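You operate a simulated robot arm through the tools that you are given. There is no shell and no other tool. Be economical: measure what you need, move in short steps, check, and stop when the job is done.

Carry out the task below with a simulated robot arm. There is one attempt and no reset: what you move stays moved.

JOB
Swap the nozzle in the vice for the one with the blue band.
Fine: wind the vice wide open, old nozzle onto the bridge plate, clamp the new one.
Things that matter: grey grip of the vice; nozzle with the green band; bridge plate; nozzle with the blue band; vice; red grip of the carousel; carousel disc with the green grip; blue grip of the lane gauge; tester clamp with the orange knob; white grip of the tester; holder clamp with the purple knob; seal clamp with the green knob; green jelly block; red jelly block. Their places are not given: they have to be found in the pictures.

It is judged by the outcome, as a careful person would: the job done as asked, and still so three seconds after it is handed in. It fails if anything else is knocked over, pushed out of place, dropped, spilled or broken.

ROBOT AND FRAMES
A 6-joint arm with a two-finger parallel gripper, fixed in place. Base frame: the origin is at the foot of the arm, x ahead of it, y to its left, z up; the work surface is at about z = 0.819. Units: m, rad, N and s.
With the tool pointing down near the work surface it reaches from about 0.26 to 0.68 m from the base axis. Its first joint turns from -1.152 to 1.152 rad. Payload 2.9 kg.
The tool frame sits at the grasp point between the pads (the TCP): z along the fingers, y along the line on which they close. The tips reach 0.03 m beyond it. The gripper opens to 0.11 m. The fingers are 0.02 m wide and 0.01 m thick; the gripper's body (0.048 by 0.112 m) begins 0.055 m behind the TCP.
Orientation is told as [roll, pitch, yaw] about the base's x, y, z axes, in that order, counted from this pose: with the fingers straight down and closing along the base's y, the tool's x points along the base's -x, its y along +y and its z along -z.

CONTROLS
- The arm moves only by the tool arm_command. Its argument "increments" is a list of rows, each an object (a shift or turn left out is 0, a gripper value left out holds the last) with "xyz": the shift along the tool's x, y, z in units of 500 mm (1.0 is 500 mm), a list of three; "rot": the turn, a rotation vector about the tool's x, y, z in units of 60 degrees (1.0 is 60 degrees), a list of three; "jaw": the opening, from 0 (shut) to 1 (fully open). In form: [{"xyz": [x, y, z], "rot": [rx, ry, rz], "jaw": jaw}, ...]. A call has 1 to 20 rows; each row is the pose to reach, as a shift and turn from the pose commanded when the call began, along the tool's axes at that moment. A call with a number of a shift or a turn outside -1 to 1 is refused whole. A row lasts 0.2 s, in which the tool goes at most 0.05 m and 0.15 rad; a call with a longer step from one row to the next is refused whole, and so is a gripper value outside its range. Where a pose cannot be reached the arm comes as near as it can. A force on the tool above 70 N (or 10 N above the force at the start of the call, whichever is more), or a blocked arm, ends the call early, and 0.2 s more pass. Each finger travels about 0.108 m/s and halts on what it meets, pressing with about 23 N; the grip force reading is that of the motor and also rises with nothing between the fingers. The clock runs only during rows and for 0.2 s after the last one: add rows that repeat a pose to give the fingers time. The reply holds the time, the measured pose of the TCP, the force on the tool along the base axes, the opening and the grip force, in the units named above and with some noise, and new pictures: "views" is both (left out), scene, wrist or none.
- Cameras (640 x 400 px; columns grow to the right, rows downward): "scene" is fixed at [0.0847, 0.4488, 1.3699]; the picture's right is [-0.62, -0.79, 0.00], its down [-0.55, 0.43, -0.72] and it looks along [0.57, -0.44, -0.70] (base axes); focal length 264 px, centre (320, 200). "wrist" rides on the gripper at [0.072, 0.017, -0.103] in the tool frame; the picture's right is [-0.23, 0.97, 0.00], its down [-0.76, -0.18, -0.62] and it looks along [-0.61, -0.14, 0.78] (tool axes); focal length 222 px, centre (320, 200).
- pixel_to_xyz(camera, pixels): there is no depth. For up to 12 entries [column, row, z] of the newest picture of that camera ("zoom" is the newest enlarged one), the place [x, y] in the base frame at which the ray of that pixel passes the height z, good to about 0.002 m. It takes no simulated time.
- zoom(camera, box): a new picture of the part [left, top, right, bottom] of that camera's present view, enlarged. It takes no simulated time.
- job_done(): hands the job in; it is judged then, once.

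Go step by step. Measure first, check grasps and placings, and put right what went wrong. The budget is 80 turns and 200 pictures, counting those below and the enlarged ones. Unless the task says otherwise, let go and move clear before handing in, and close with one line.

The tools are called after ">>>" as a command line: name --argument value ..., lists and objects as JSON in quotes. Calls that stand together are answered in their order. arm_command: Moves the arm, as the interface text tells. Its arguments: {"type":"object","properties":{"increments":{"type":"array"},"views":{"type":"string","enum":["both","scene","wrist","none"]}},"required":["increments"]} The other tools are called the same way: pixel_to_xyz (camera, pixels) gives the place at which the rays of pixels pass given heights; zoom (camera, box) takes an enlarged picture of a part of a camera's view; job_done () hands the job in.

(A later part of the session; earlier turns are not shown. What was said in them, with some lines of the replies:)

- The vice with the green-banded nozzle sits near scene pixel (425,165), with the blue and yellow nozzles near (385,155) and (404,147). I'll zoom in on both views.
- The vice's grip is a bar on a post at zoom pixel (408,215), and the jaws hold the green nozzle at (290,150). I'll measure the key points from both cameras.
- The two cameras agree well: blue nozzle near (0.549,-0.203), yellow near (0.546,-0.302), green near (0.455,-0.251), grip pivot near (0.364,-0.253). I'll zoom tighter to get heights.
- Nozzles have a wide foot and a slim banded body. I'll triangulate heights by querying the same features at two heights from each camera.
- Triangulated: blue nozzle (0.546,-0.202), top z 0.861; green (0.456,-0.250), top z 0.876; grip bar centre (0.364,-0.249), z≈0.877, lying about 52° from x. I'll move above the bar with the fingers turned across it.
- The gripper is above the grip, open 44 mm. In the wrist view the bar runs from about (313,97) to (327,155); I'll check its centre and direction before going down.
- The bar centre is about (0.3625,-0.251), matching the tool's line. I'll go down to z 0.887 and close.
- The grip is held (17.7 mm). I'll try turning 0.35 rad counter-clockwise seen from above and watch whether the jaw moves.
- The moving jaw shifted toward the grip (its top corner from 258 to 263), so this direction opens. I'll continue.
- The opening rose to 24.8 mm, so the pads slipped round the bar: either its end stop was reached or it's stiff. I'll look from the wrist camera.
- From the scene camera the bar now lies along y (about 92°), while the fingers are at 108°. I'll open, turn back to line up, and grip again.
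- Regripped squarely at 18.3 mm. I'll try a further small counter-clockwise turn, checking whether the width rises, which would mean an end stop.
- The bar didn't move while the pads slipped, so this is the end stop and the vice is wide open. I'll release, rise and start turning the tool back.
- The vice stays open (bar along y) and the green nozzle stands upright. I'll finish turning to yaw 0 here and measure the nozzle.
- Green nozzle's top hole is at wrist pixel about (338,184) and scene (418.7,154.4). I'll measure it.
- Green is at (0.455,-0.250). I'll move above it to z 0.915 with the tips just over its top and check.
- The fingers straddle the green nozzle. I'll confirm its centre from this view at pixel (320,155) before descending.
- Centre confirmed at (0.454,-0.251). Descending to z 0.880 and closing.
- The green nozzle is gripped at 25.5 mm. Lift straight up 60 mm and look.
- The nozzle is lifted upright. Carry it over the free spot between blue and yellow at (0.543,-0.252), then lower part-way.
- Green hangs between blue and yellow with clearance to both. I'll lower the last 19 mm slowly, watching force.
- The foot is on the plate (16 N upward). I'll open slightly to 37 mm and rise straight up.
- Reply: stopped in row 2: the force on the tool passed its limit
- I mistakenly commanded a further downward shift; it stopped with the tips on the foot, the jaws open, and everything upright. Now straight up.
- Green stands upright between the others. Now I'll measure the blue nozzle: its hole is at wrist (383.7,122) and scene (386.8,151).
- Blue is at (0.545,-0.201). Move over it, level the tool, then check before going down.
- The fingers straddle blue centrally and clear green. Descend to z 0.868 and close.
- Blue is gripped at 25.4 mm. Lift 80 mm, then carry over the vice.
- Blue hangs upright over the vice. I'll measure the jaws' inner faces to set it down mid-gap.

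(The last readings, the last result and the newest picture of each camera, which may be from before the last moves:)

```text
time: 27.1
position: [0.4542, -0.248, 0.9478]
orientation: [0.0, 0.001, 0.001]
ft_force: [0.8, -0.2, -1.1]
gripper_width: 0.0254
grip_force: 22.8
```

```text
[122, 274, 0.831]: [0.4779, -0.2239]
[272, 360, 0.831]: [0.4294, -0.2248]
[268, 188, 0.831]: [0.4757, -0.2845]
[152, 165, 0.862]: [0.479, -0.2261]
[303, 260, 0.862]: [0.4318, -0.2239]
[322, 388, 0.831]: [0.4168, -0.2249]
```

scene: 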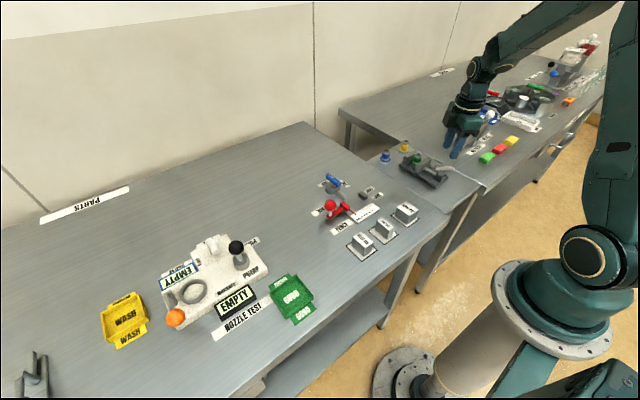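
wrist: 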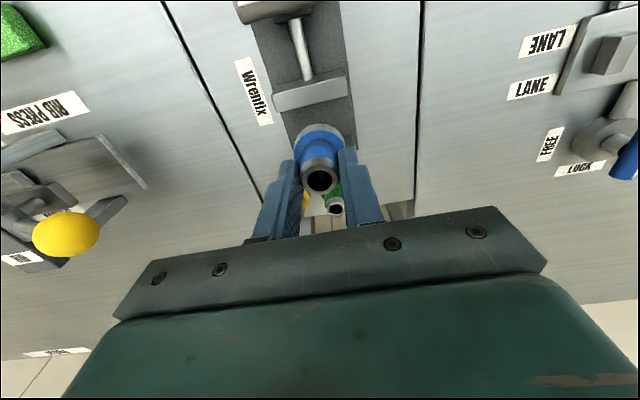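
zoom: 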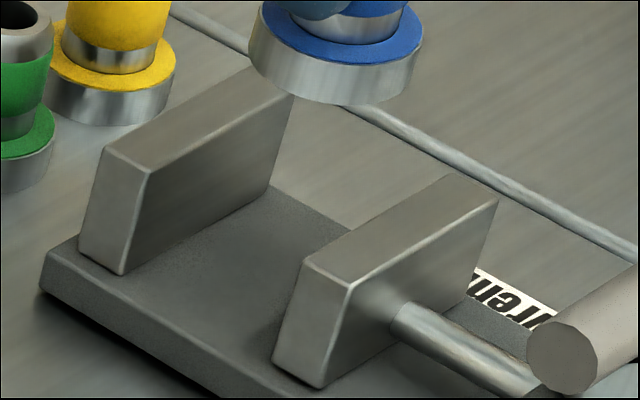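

The gap runs from x 0.430 to 0.477, giving 47 mm for the 36 mm foot. I'll set blue at (0.455,-0.251), lowering to about z 0.884 first.

>>> arm_command --increments '[{"xyz": [-0.002, -0.006, 0.02]}, {"xyz": [-0.002, -0.006, 0.06]}, {"xyz": [-0.002, -0.006, 0.09]}, {"xyz": [-0.002, -0.006, 0.11]}, {"xyz": [-0.002, -0.006, 0.124]}, {"xyz": [-0.002, -0.006, 0.124]}]' --views "wrist"

>>> zoom --camera "scene" --box '[396, 145, 444, 175]'

>>> zoom --camera "wrist" --box '[224, 70, 416, 190]'

```text
time: 28.5
position: [0.4544, -0.2511, 0.8873]
orientation: [-0.001, 0.002, 0.001]
ft_force: [-0.8, -0.4, -0.7]
gripper_width: 0.0254
grip_force: 23.1
```

wrist: 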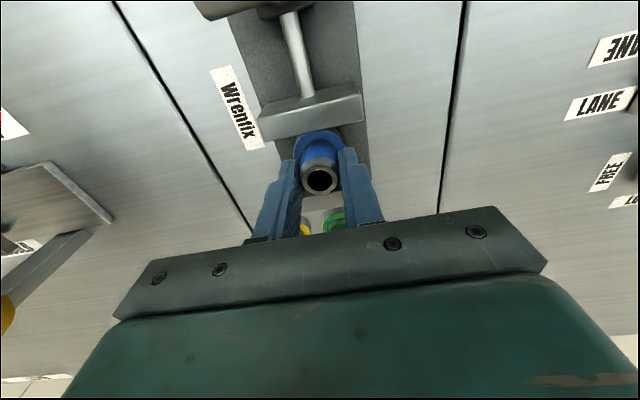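

```text
13.33 times, centred on (420, 160) of scene
```

zoom: 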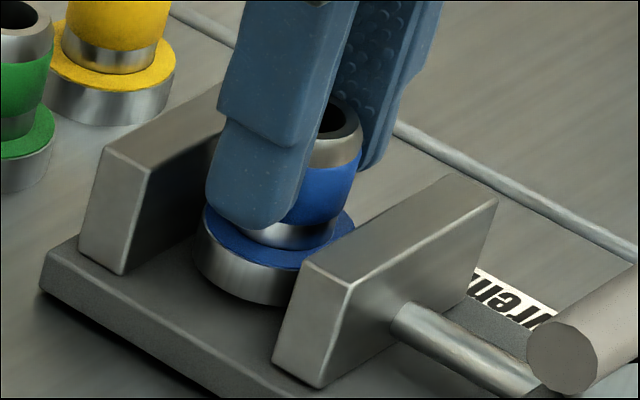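

```text
3.33 times, centred on (320, 130) of wrist
```

zoom: 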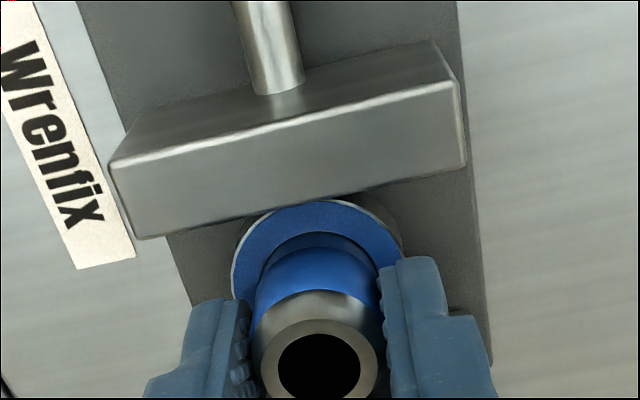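

Blue is between the jaws, just above the vice bed. Lower the last 5–6 mm gently.

>>> arm_command --increments '[{"xyz": [0, 0, 0.005]}, {"xyz": [0, 0, 0.009]}, {"xyz": [0, 0, 0.012]}, {"xyz": [0, 0, 0.012]}]' --views "none"

>>> zoom --camera "scene" --box '[396, 145, 444, 175]'

```text
time: 29.5
position: [0.4555, -0.2529, 0.8823]
orientation: [-0.002, -0.001, 0.004]
ft_force: [-1.4, 0.8, 15.0]
gripper_width: 0.0252
grip_force: 22.8
```

```text
13.33 times, centred on (420, 160) of scene
```

zoom: 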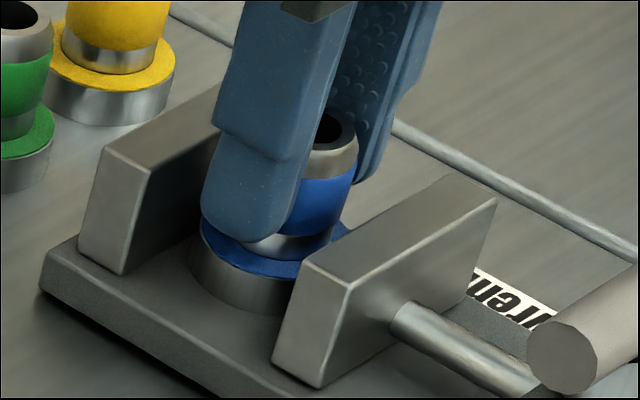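

Contact at 15 N with the foot on the bed. I'll open in place (no shift) and rise straight up to clear.

>>> arm_command --increments '[{"jaw": 0.4}, {"jaw": 0.4}, {"xyz": [0, 0, -0.03]}, {"xyz": [0, 0, -0.1]}, {"xyz": [0, 0, -0.18]}, {"xyz": [0, 0, -0.24]}, {"xyz": [0, 0, -0.24]}]' --views "none"

>>> zoom --camera "scene" --box '[380, 135, 460, 185]'

```text
time: 31.1
position: [0.4554, -0.2514, 1.0007]
orientation: [0.0, 0.002, 0.003]
ft_force: [0.4, -0.6, -0.8]
gripper_width: 0.0438
grip_force: 0.0
```

```text
8.00 times, centred on (420, 160) of scene
```

zoom: 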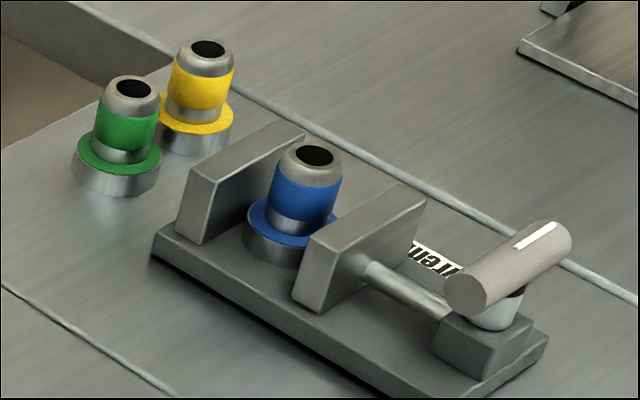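

Blue stands upright between the open jaws. Now back over the vice grip, turning the tool toward yaw 1.6.

>>> arm_command --increments '[{"xyz": [0.04, 0, 0], "rot": [0, 0, -0.12]}, {"xyz": [0.08, 0.001, 0], "rot": [0, 0, -0.24]}, {"xyz": [0.12, 0.002, 0], "rot": [0, 0, -0.36]}, {"xyz": [0.16, 0.002, 0], "rot": [0, 0, -0.48]}, {"xyz": [0.185, 0.002, 0], "rot": [0, 0, -0.6]}, {"xyz": [0.185, 0.002, 0], "rot": [0, 0, -0.72]}, {"xyz": [0.185, 0.002, 0], "rot": [0, 0, -0.84]}, {"xyz": [0.185, 0.002, 0], "rot": [0, 0, -0.95]}]' --views "none"

>>> arm_command --increments '[{"rot": [0, 0, -0.12]}, {"rot": [0, 0, -0.24]}, {"rot": [0, 0, -0.36]}, {"rot": [0, 0, -0.48]}, {"rot": [0, 0, -0.58]}, {"rot": [0, 0, -0.58]}]' --views "wrist"

>>> zoom --camera "wrist" --box '[160, 50, 480, 250]'

```text
time: 32.9
position: [0.3627, -0.2504, 1.002]
orientation: [-0.001, 0.001, 0.999]
ft_force: [0.2, 0.6, -0.6]
gripper_width: 0.0439
grip_force: 0.1
```

```text
time: 34.3
position: [0.3635, -0.2508, 1.0011]
orientation: [0.0, 0.001, 1.606]
ft_force: [-0.8, -0.3, 0.3]
gripper_width: 0.0442
grip_force: 0.0
```

wrist: 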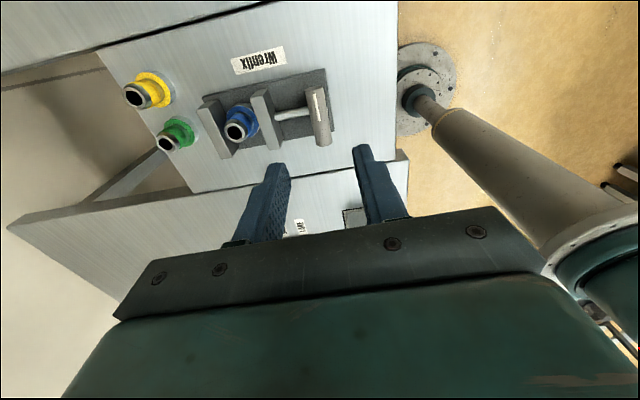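

```text
2.00 times, centred on (320, 150) of wrist
```

zoom: 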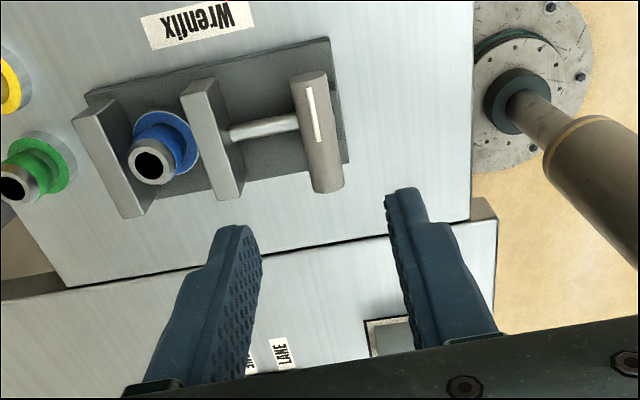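

Aligned over the bar. Descend to z 0.8865 and grip it.

>>> arm_command --increments '[{"xyz": [0, 0, 0.08]}, {"xyz": [0, 0, 0.15]}, {"xyz": [0, 0, 0.2]}, {"xyz": [0, 0, 0.229]}, {"xyz": [0, 0, 0.229]}, {"xyz": [0, 0, 0.229], "jaw": 0.05}, {"xyz": [0, 0, 0.229], "jaw": 0.05}, {"xyz": [0, 0, 0.229], "jaw": 0.05}]' --views "none"

>>> arm_command --increments '[{"rot": [0, 0, 0.08]}, {"rot": [0, 0, 0.16]}, {"rot": [0, 0, 0.24]}, {"rot": [0, 0, 0.32]}, {"rot": [0, 0, 0.4]}, {"rot": [0, 0, 0.4]}]' --views "none"

>>> zoom --camera "scene" --box '[380, 135, 460, 185]'

```text
time: 36.1
position: [0.3655, -0.2501, 0.8863]
orientation: [-0.002, 0.001, 1.603]
ft_force: [6.8, 1.1, -8.7]
gripper_width: 0.0185
grip_force: 45.4
```

```text
time: 37.5
position: [0.3624, -0.2515, 0.8867]
orientation: [0.002, 0.0, 1.182]
ft_force: [10.6, -3.5, -16.7]
gripper_width: 0.0177
grip_force: 45.0
```

```text
8.00 times, centred on (420, 160) of scene
```

zoom: 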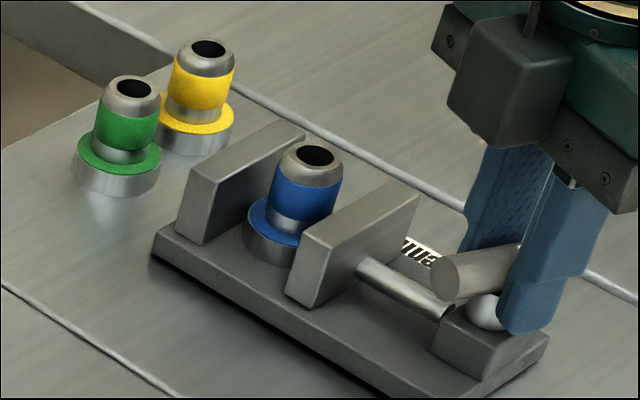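

The grip turned with the tool (17.7 mm) and the jaw is closing on blue. I'll carry on past the original 0.90 rad a little, to clamp firmly.

>>> arm_command --increments '[{"rot": [0, 0, 0.07]}, {"rot": [0, 0, 0.14]}, {"rot": [0, 0, 0.2]}, {"rot": [0, 0, 0.26]}, {"rot": [0, 0, 0.26]}]' --views "none"

>>> zoom --camera "scene" --box '[380, 135, 460, 185]'

```text
time: 38.7
position: [0.3623, -0.2502, 0.8871]
orientation: [0.003, -0.001, 0.912]
ft_force: [6.3, -0.1, -16.5]
gripper_width: 0.0178
grip_force: 45.2
```

```text
8.00 times, centred on (420, 160) of scene
```

zoom: 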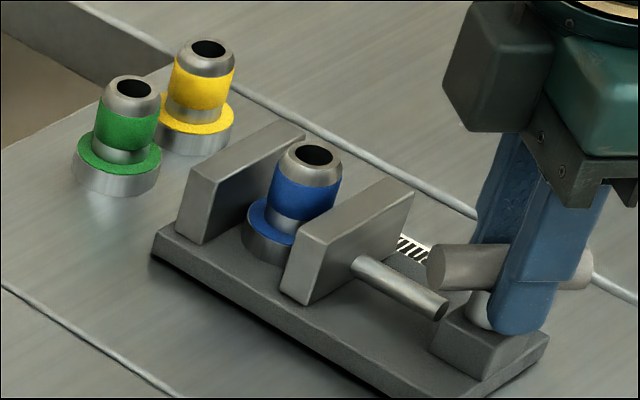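

The bar is back at the original angle; I'll keep turning in small amounts until the pads start to slip, to be sure it's clamped.

>>> arm_command --increments '[{"rot": [0, 0, 0.05]}, {"rot": [0, 0, 0.1]}, {"rot": [0, 0, 0.15]}, {"rot": [0, 0, 0.2]}, {"rot": [0, 0, 0.2]}]' --views "none"

>>> zoom --camera "scene" --box '[380, 135, 460, 185]'

```text
time: 39.9
position: [0.3621, -0.2511, 0.8864]
orientation: [0.004, 0.0, 0.702]
ft_force: [1.1, 2.4, -15.7]
gripper_width: 0.0177
grip_force: 44.8
```

```text
8.00 times, centred on (420, 160) of scene
```

zoom: 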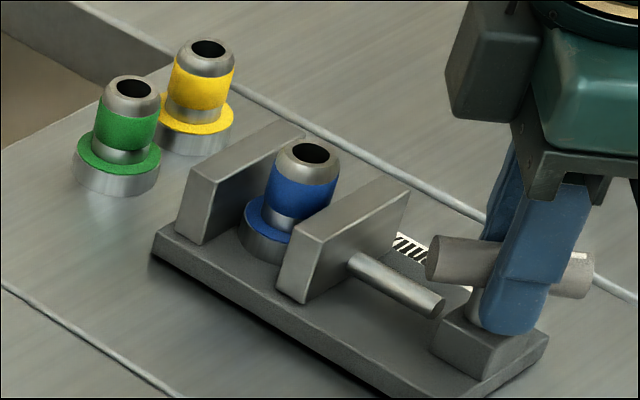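

The bar still turns freely and blue is sliding toward the fixed jaw, so it isn't tight yet. Continue.

>>> arm_command --increments '[{"rot": [0, 0, 0.06]}, {"rot": [0, 0, 0.12]}, {"rot": [0, 0, 0.18]}, {"rot": [0, 0, 0.24]}, {"rot": [0, 0, 0.3]}, {"rot": [0, 0, 0.3]}]' --views "none"

>>> zoom --camera "scene" --box '[380, 135, 460, 185]'

```text
time: 41.3
position: [0.3619, -0.2508, 0.8868]
orientation: [0.002, 0.003, 0.389]
ft_force: [-11.3, 5.6, 0.0]
gripper_width: 0.023
grip_force: 45.4
```

```text
8.00 times, centred on (420, 160) of scene
```

zoom: 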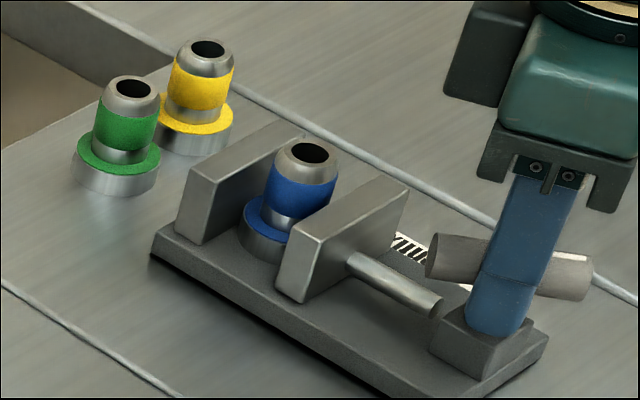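

The width rose to 23 mm, so the bar now resists: the vice is tight on blue or at its stop. I'll measure the bar's angle and check contact.

>>> pixel_to_xyz --camera "scene" --pixels '[[434.0, 166.9, 0.877], [453.4, 169.8, 0.877], [417.6, 154.2, 0.873], [414.3, 161.5, 0.843]]'

>>> zoom --camera "scene" --box '[396, 148, 436, 173]'

```text
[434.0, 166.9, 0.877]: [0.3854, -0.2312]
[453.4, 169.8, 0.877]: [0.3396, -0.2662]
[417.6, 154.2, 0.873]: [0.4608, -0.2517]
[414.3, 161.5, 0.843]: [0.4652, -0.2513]
```

```text
16.00 times, centred on (416, 160) of scene
```

zoom: 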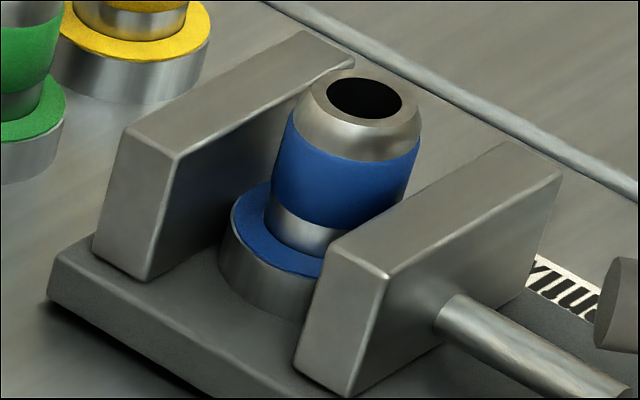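

>>> pixel_to_xyz --camera "scene" --pixels '[[405.25, 165.5, 0.831], [414.6, 171, 0.831], [410.4, 161.4, 0.843]]'

>>> arm_command --increments '[{"jaw": 0.4}, {"jaw": 0.4}, {"xyz": [0, 0, -0.06]}, {"xyz": [0, 0, -0.14]}, {"xyz": [0, 0, -0.2]}, {"xyz": [0, 0, -0.2]}]' --views "wrist"

>>> zoom --camera "wrist" --box '[240, 50, 400, 150]'

>>> zoom --camera "scene" --box '[388, 140, 468, 190]'

```text
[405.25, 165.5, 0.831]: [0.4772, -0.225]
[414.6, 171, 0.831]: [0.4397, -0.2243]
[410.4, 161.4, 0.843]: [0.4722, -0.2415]
```

```text
time: 42.7
position: [0.3636, -0.2505, 0.9872]
orientation: [0.001, 0.0, 0.388]
ft_force: [0.1, -0.5, 0.0]
gripper_width: 0.044
grip_force: 0.2
```

wrist: 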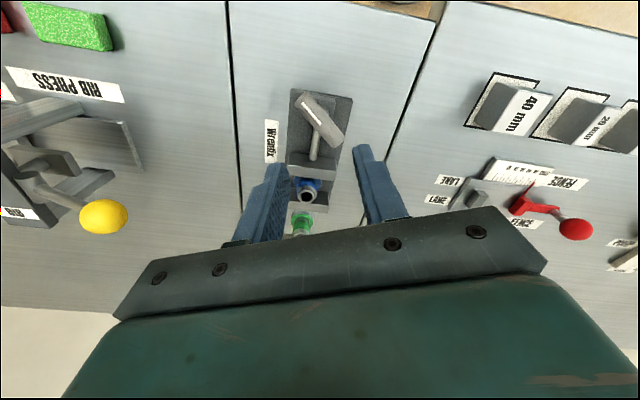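

```text
4.00 times, centred on (320, 100) of wrist
```

zoom: 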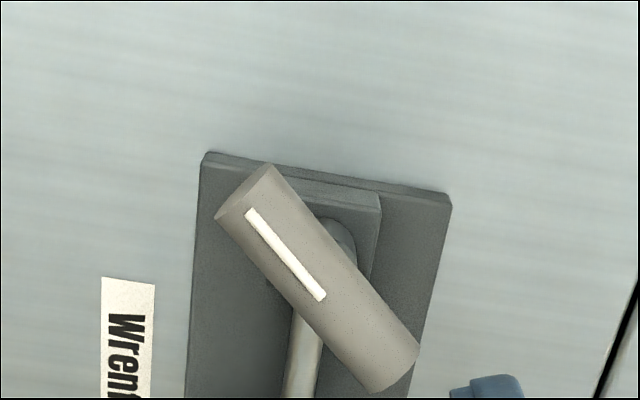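

```text
8.00 times, centred on (428, 165) of scene
```

zoom: 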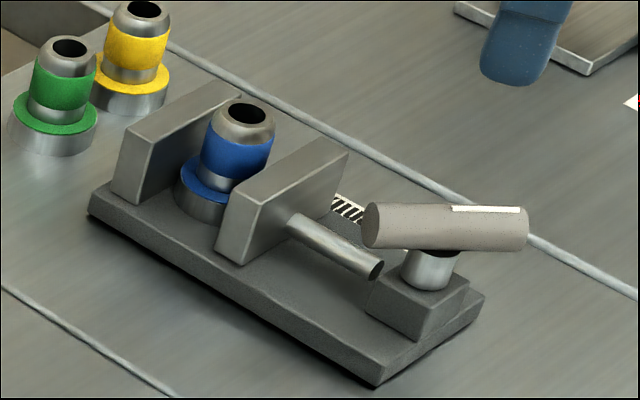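

After release the bar lies much as it did at the start. I'll wait a second and take a closer look for drift and for contact between the jaws and blue.

>>> arm_command --increments '[{"rot": [0, 0, 0.12]}, {"rot": [0, 0, 0.24]}, {"rot": [0, 0, 0.36]}, {"rot": [0, 0, 0.36]}, {"rot": [0, 0, 0.36]}, {"rot": [0, 0, 0.36]}]' --views "wrist"

>>> zoom --camera "wrist" --box '[280, 140, 376, 200]'

>>> zoom --camera "scene" --box '[396, 145, 460, 185]'

```text
time: 44.1
position: [0.3624, -0.251, 0.987]
orientation: [0.0, 0.0, 0.013]
ft_force: [-0.3, 0.1, 0.1]
gripper_width: 0.044
grip_force: 0.1
```

wrist: 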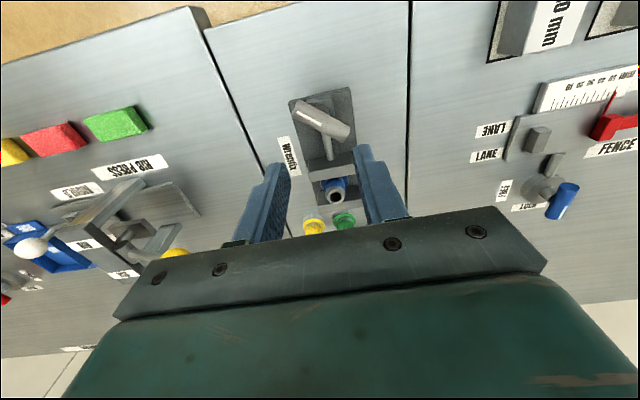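

```text
6.67 times, centred on (328, 170) of wrist
```

zoom: 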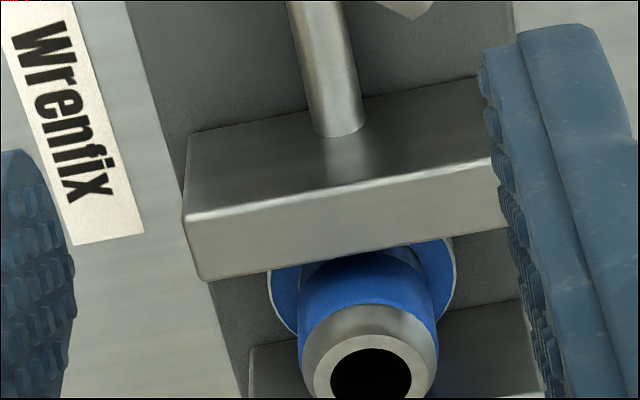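

```text
10.00 times, centred on (428, 165) of scene
```

zoom: 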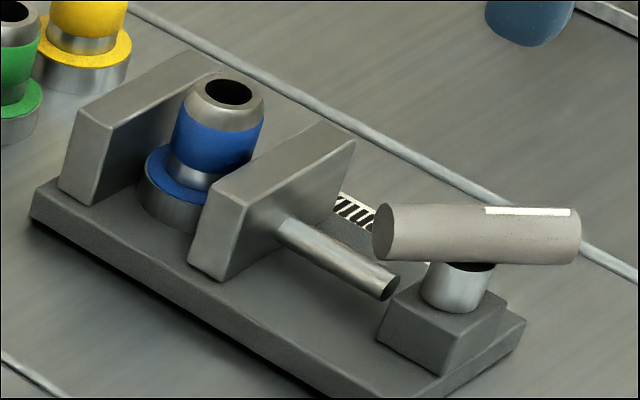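

Bar and jaw are exactly where they were when green was clamped, and the jaw gap (about 39 mm) matches blue's foot, so it's pinched between both jaws. I'll rise clear, wait, and check for drift.

>>> arm_command --increments '[{"xyz": [0, 0, -0.08]}, {"xyz": [0, 0, -0.16]}, {"xyz": [0, 0, -0.24]}, {"xyz": [0, 0, -0.24]}, {"xyz": [0, 0, -0.24]}, {"xyz": [0, 0, -0.24]}, {"xyz": [0, 0, -0.24]}, {"xyz": [0, 0, -0.24]}, {"xyz": [0, 0, -0.24]}, {"xyz": [0, 0, -0.24]}, {"xyz": [0, 0, -0.24]}, {"xyz": [0, 0, -0.24]}]'

>>> zoom --camera "scene" --box '[396, 145, 460, 185]'

>>> zoom --camera "wrist" --box '[270, 90, 366, 150]'

```text
time: 46.7
position: [0.3624, -0.2509, 1.108]
orientation: [0.001, 0.0, 0.012]
ft_force: [1.5, 0.6, 0.2]
gripper_width: 0.0441
grip_force: 0.0
```

scene: 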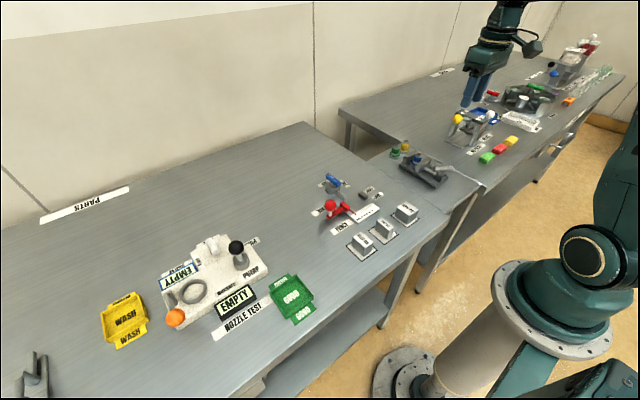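
wrist: 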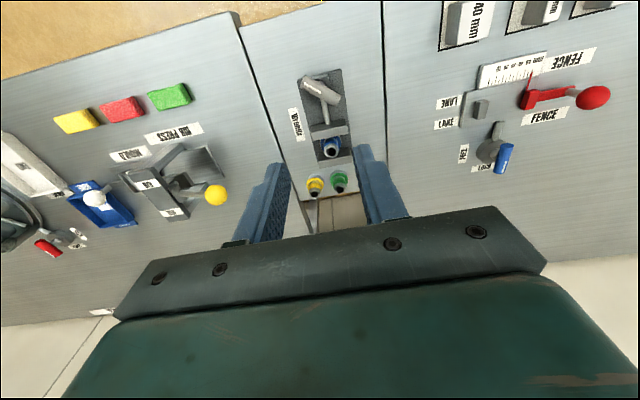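

```text
10.00 times, centred on (428, 165) of scene
```

zoom: 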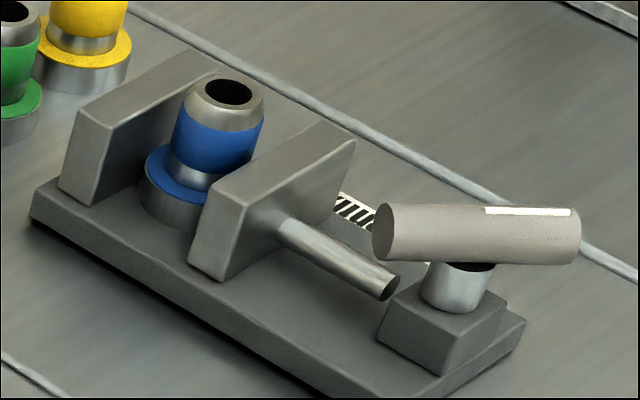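

```text
6.67 times, centred on (318, 120) of wrist
```

zoom: 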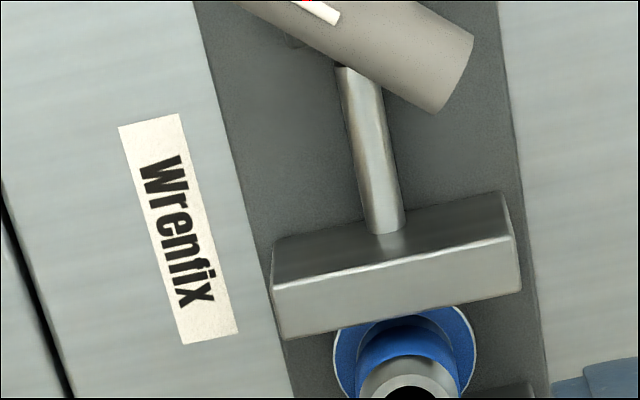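

Nothing has moved over 4 s since I let go. Blue is upright between the closed jaws, green and yellow stand on the plate, and everything else is where it was. Handing in.

>>> job_done

```text
The job is handed in.
```

I've swapped the nozzles: I wound the vice fully open, stood the green-banded nozzle on the bridge plate, and clamped the blue-banded one in its place. The grip and jaw came back to their starting clamped position and held still for 4 s, though I didn't tug the nozzle to test the clamp.
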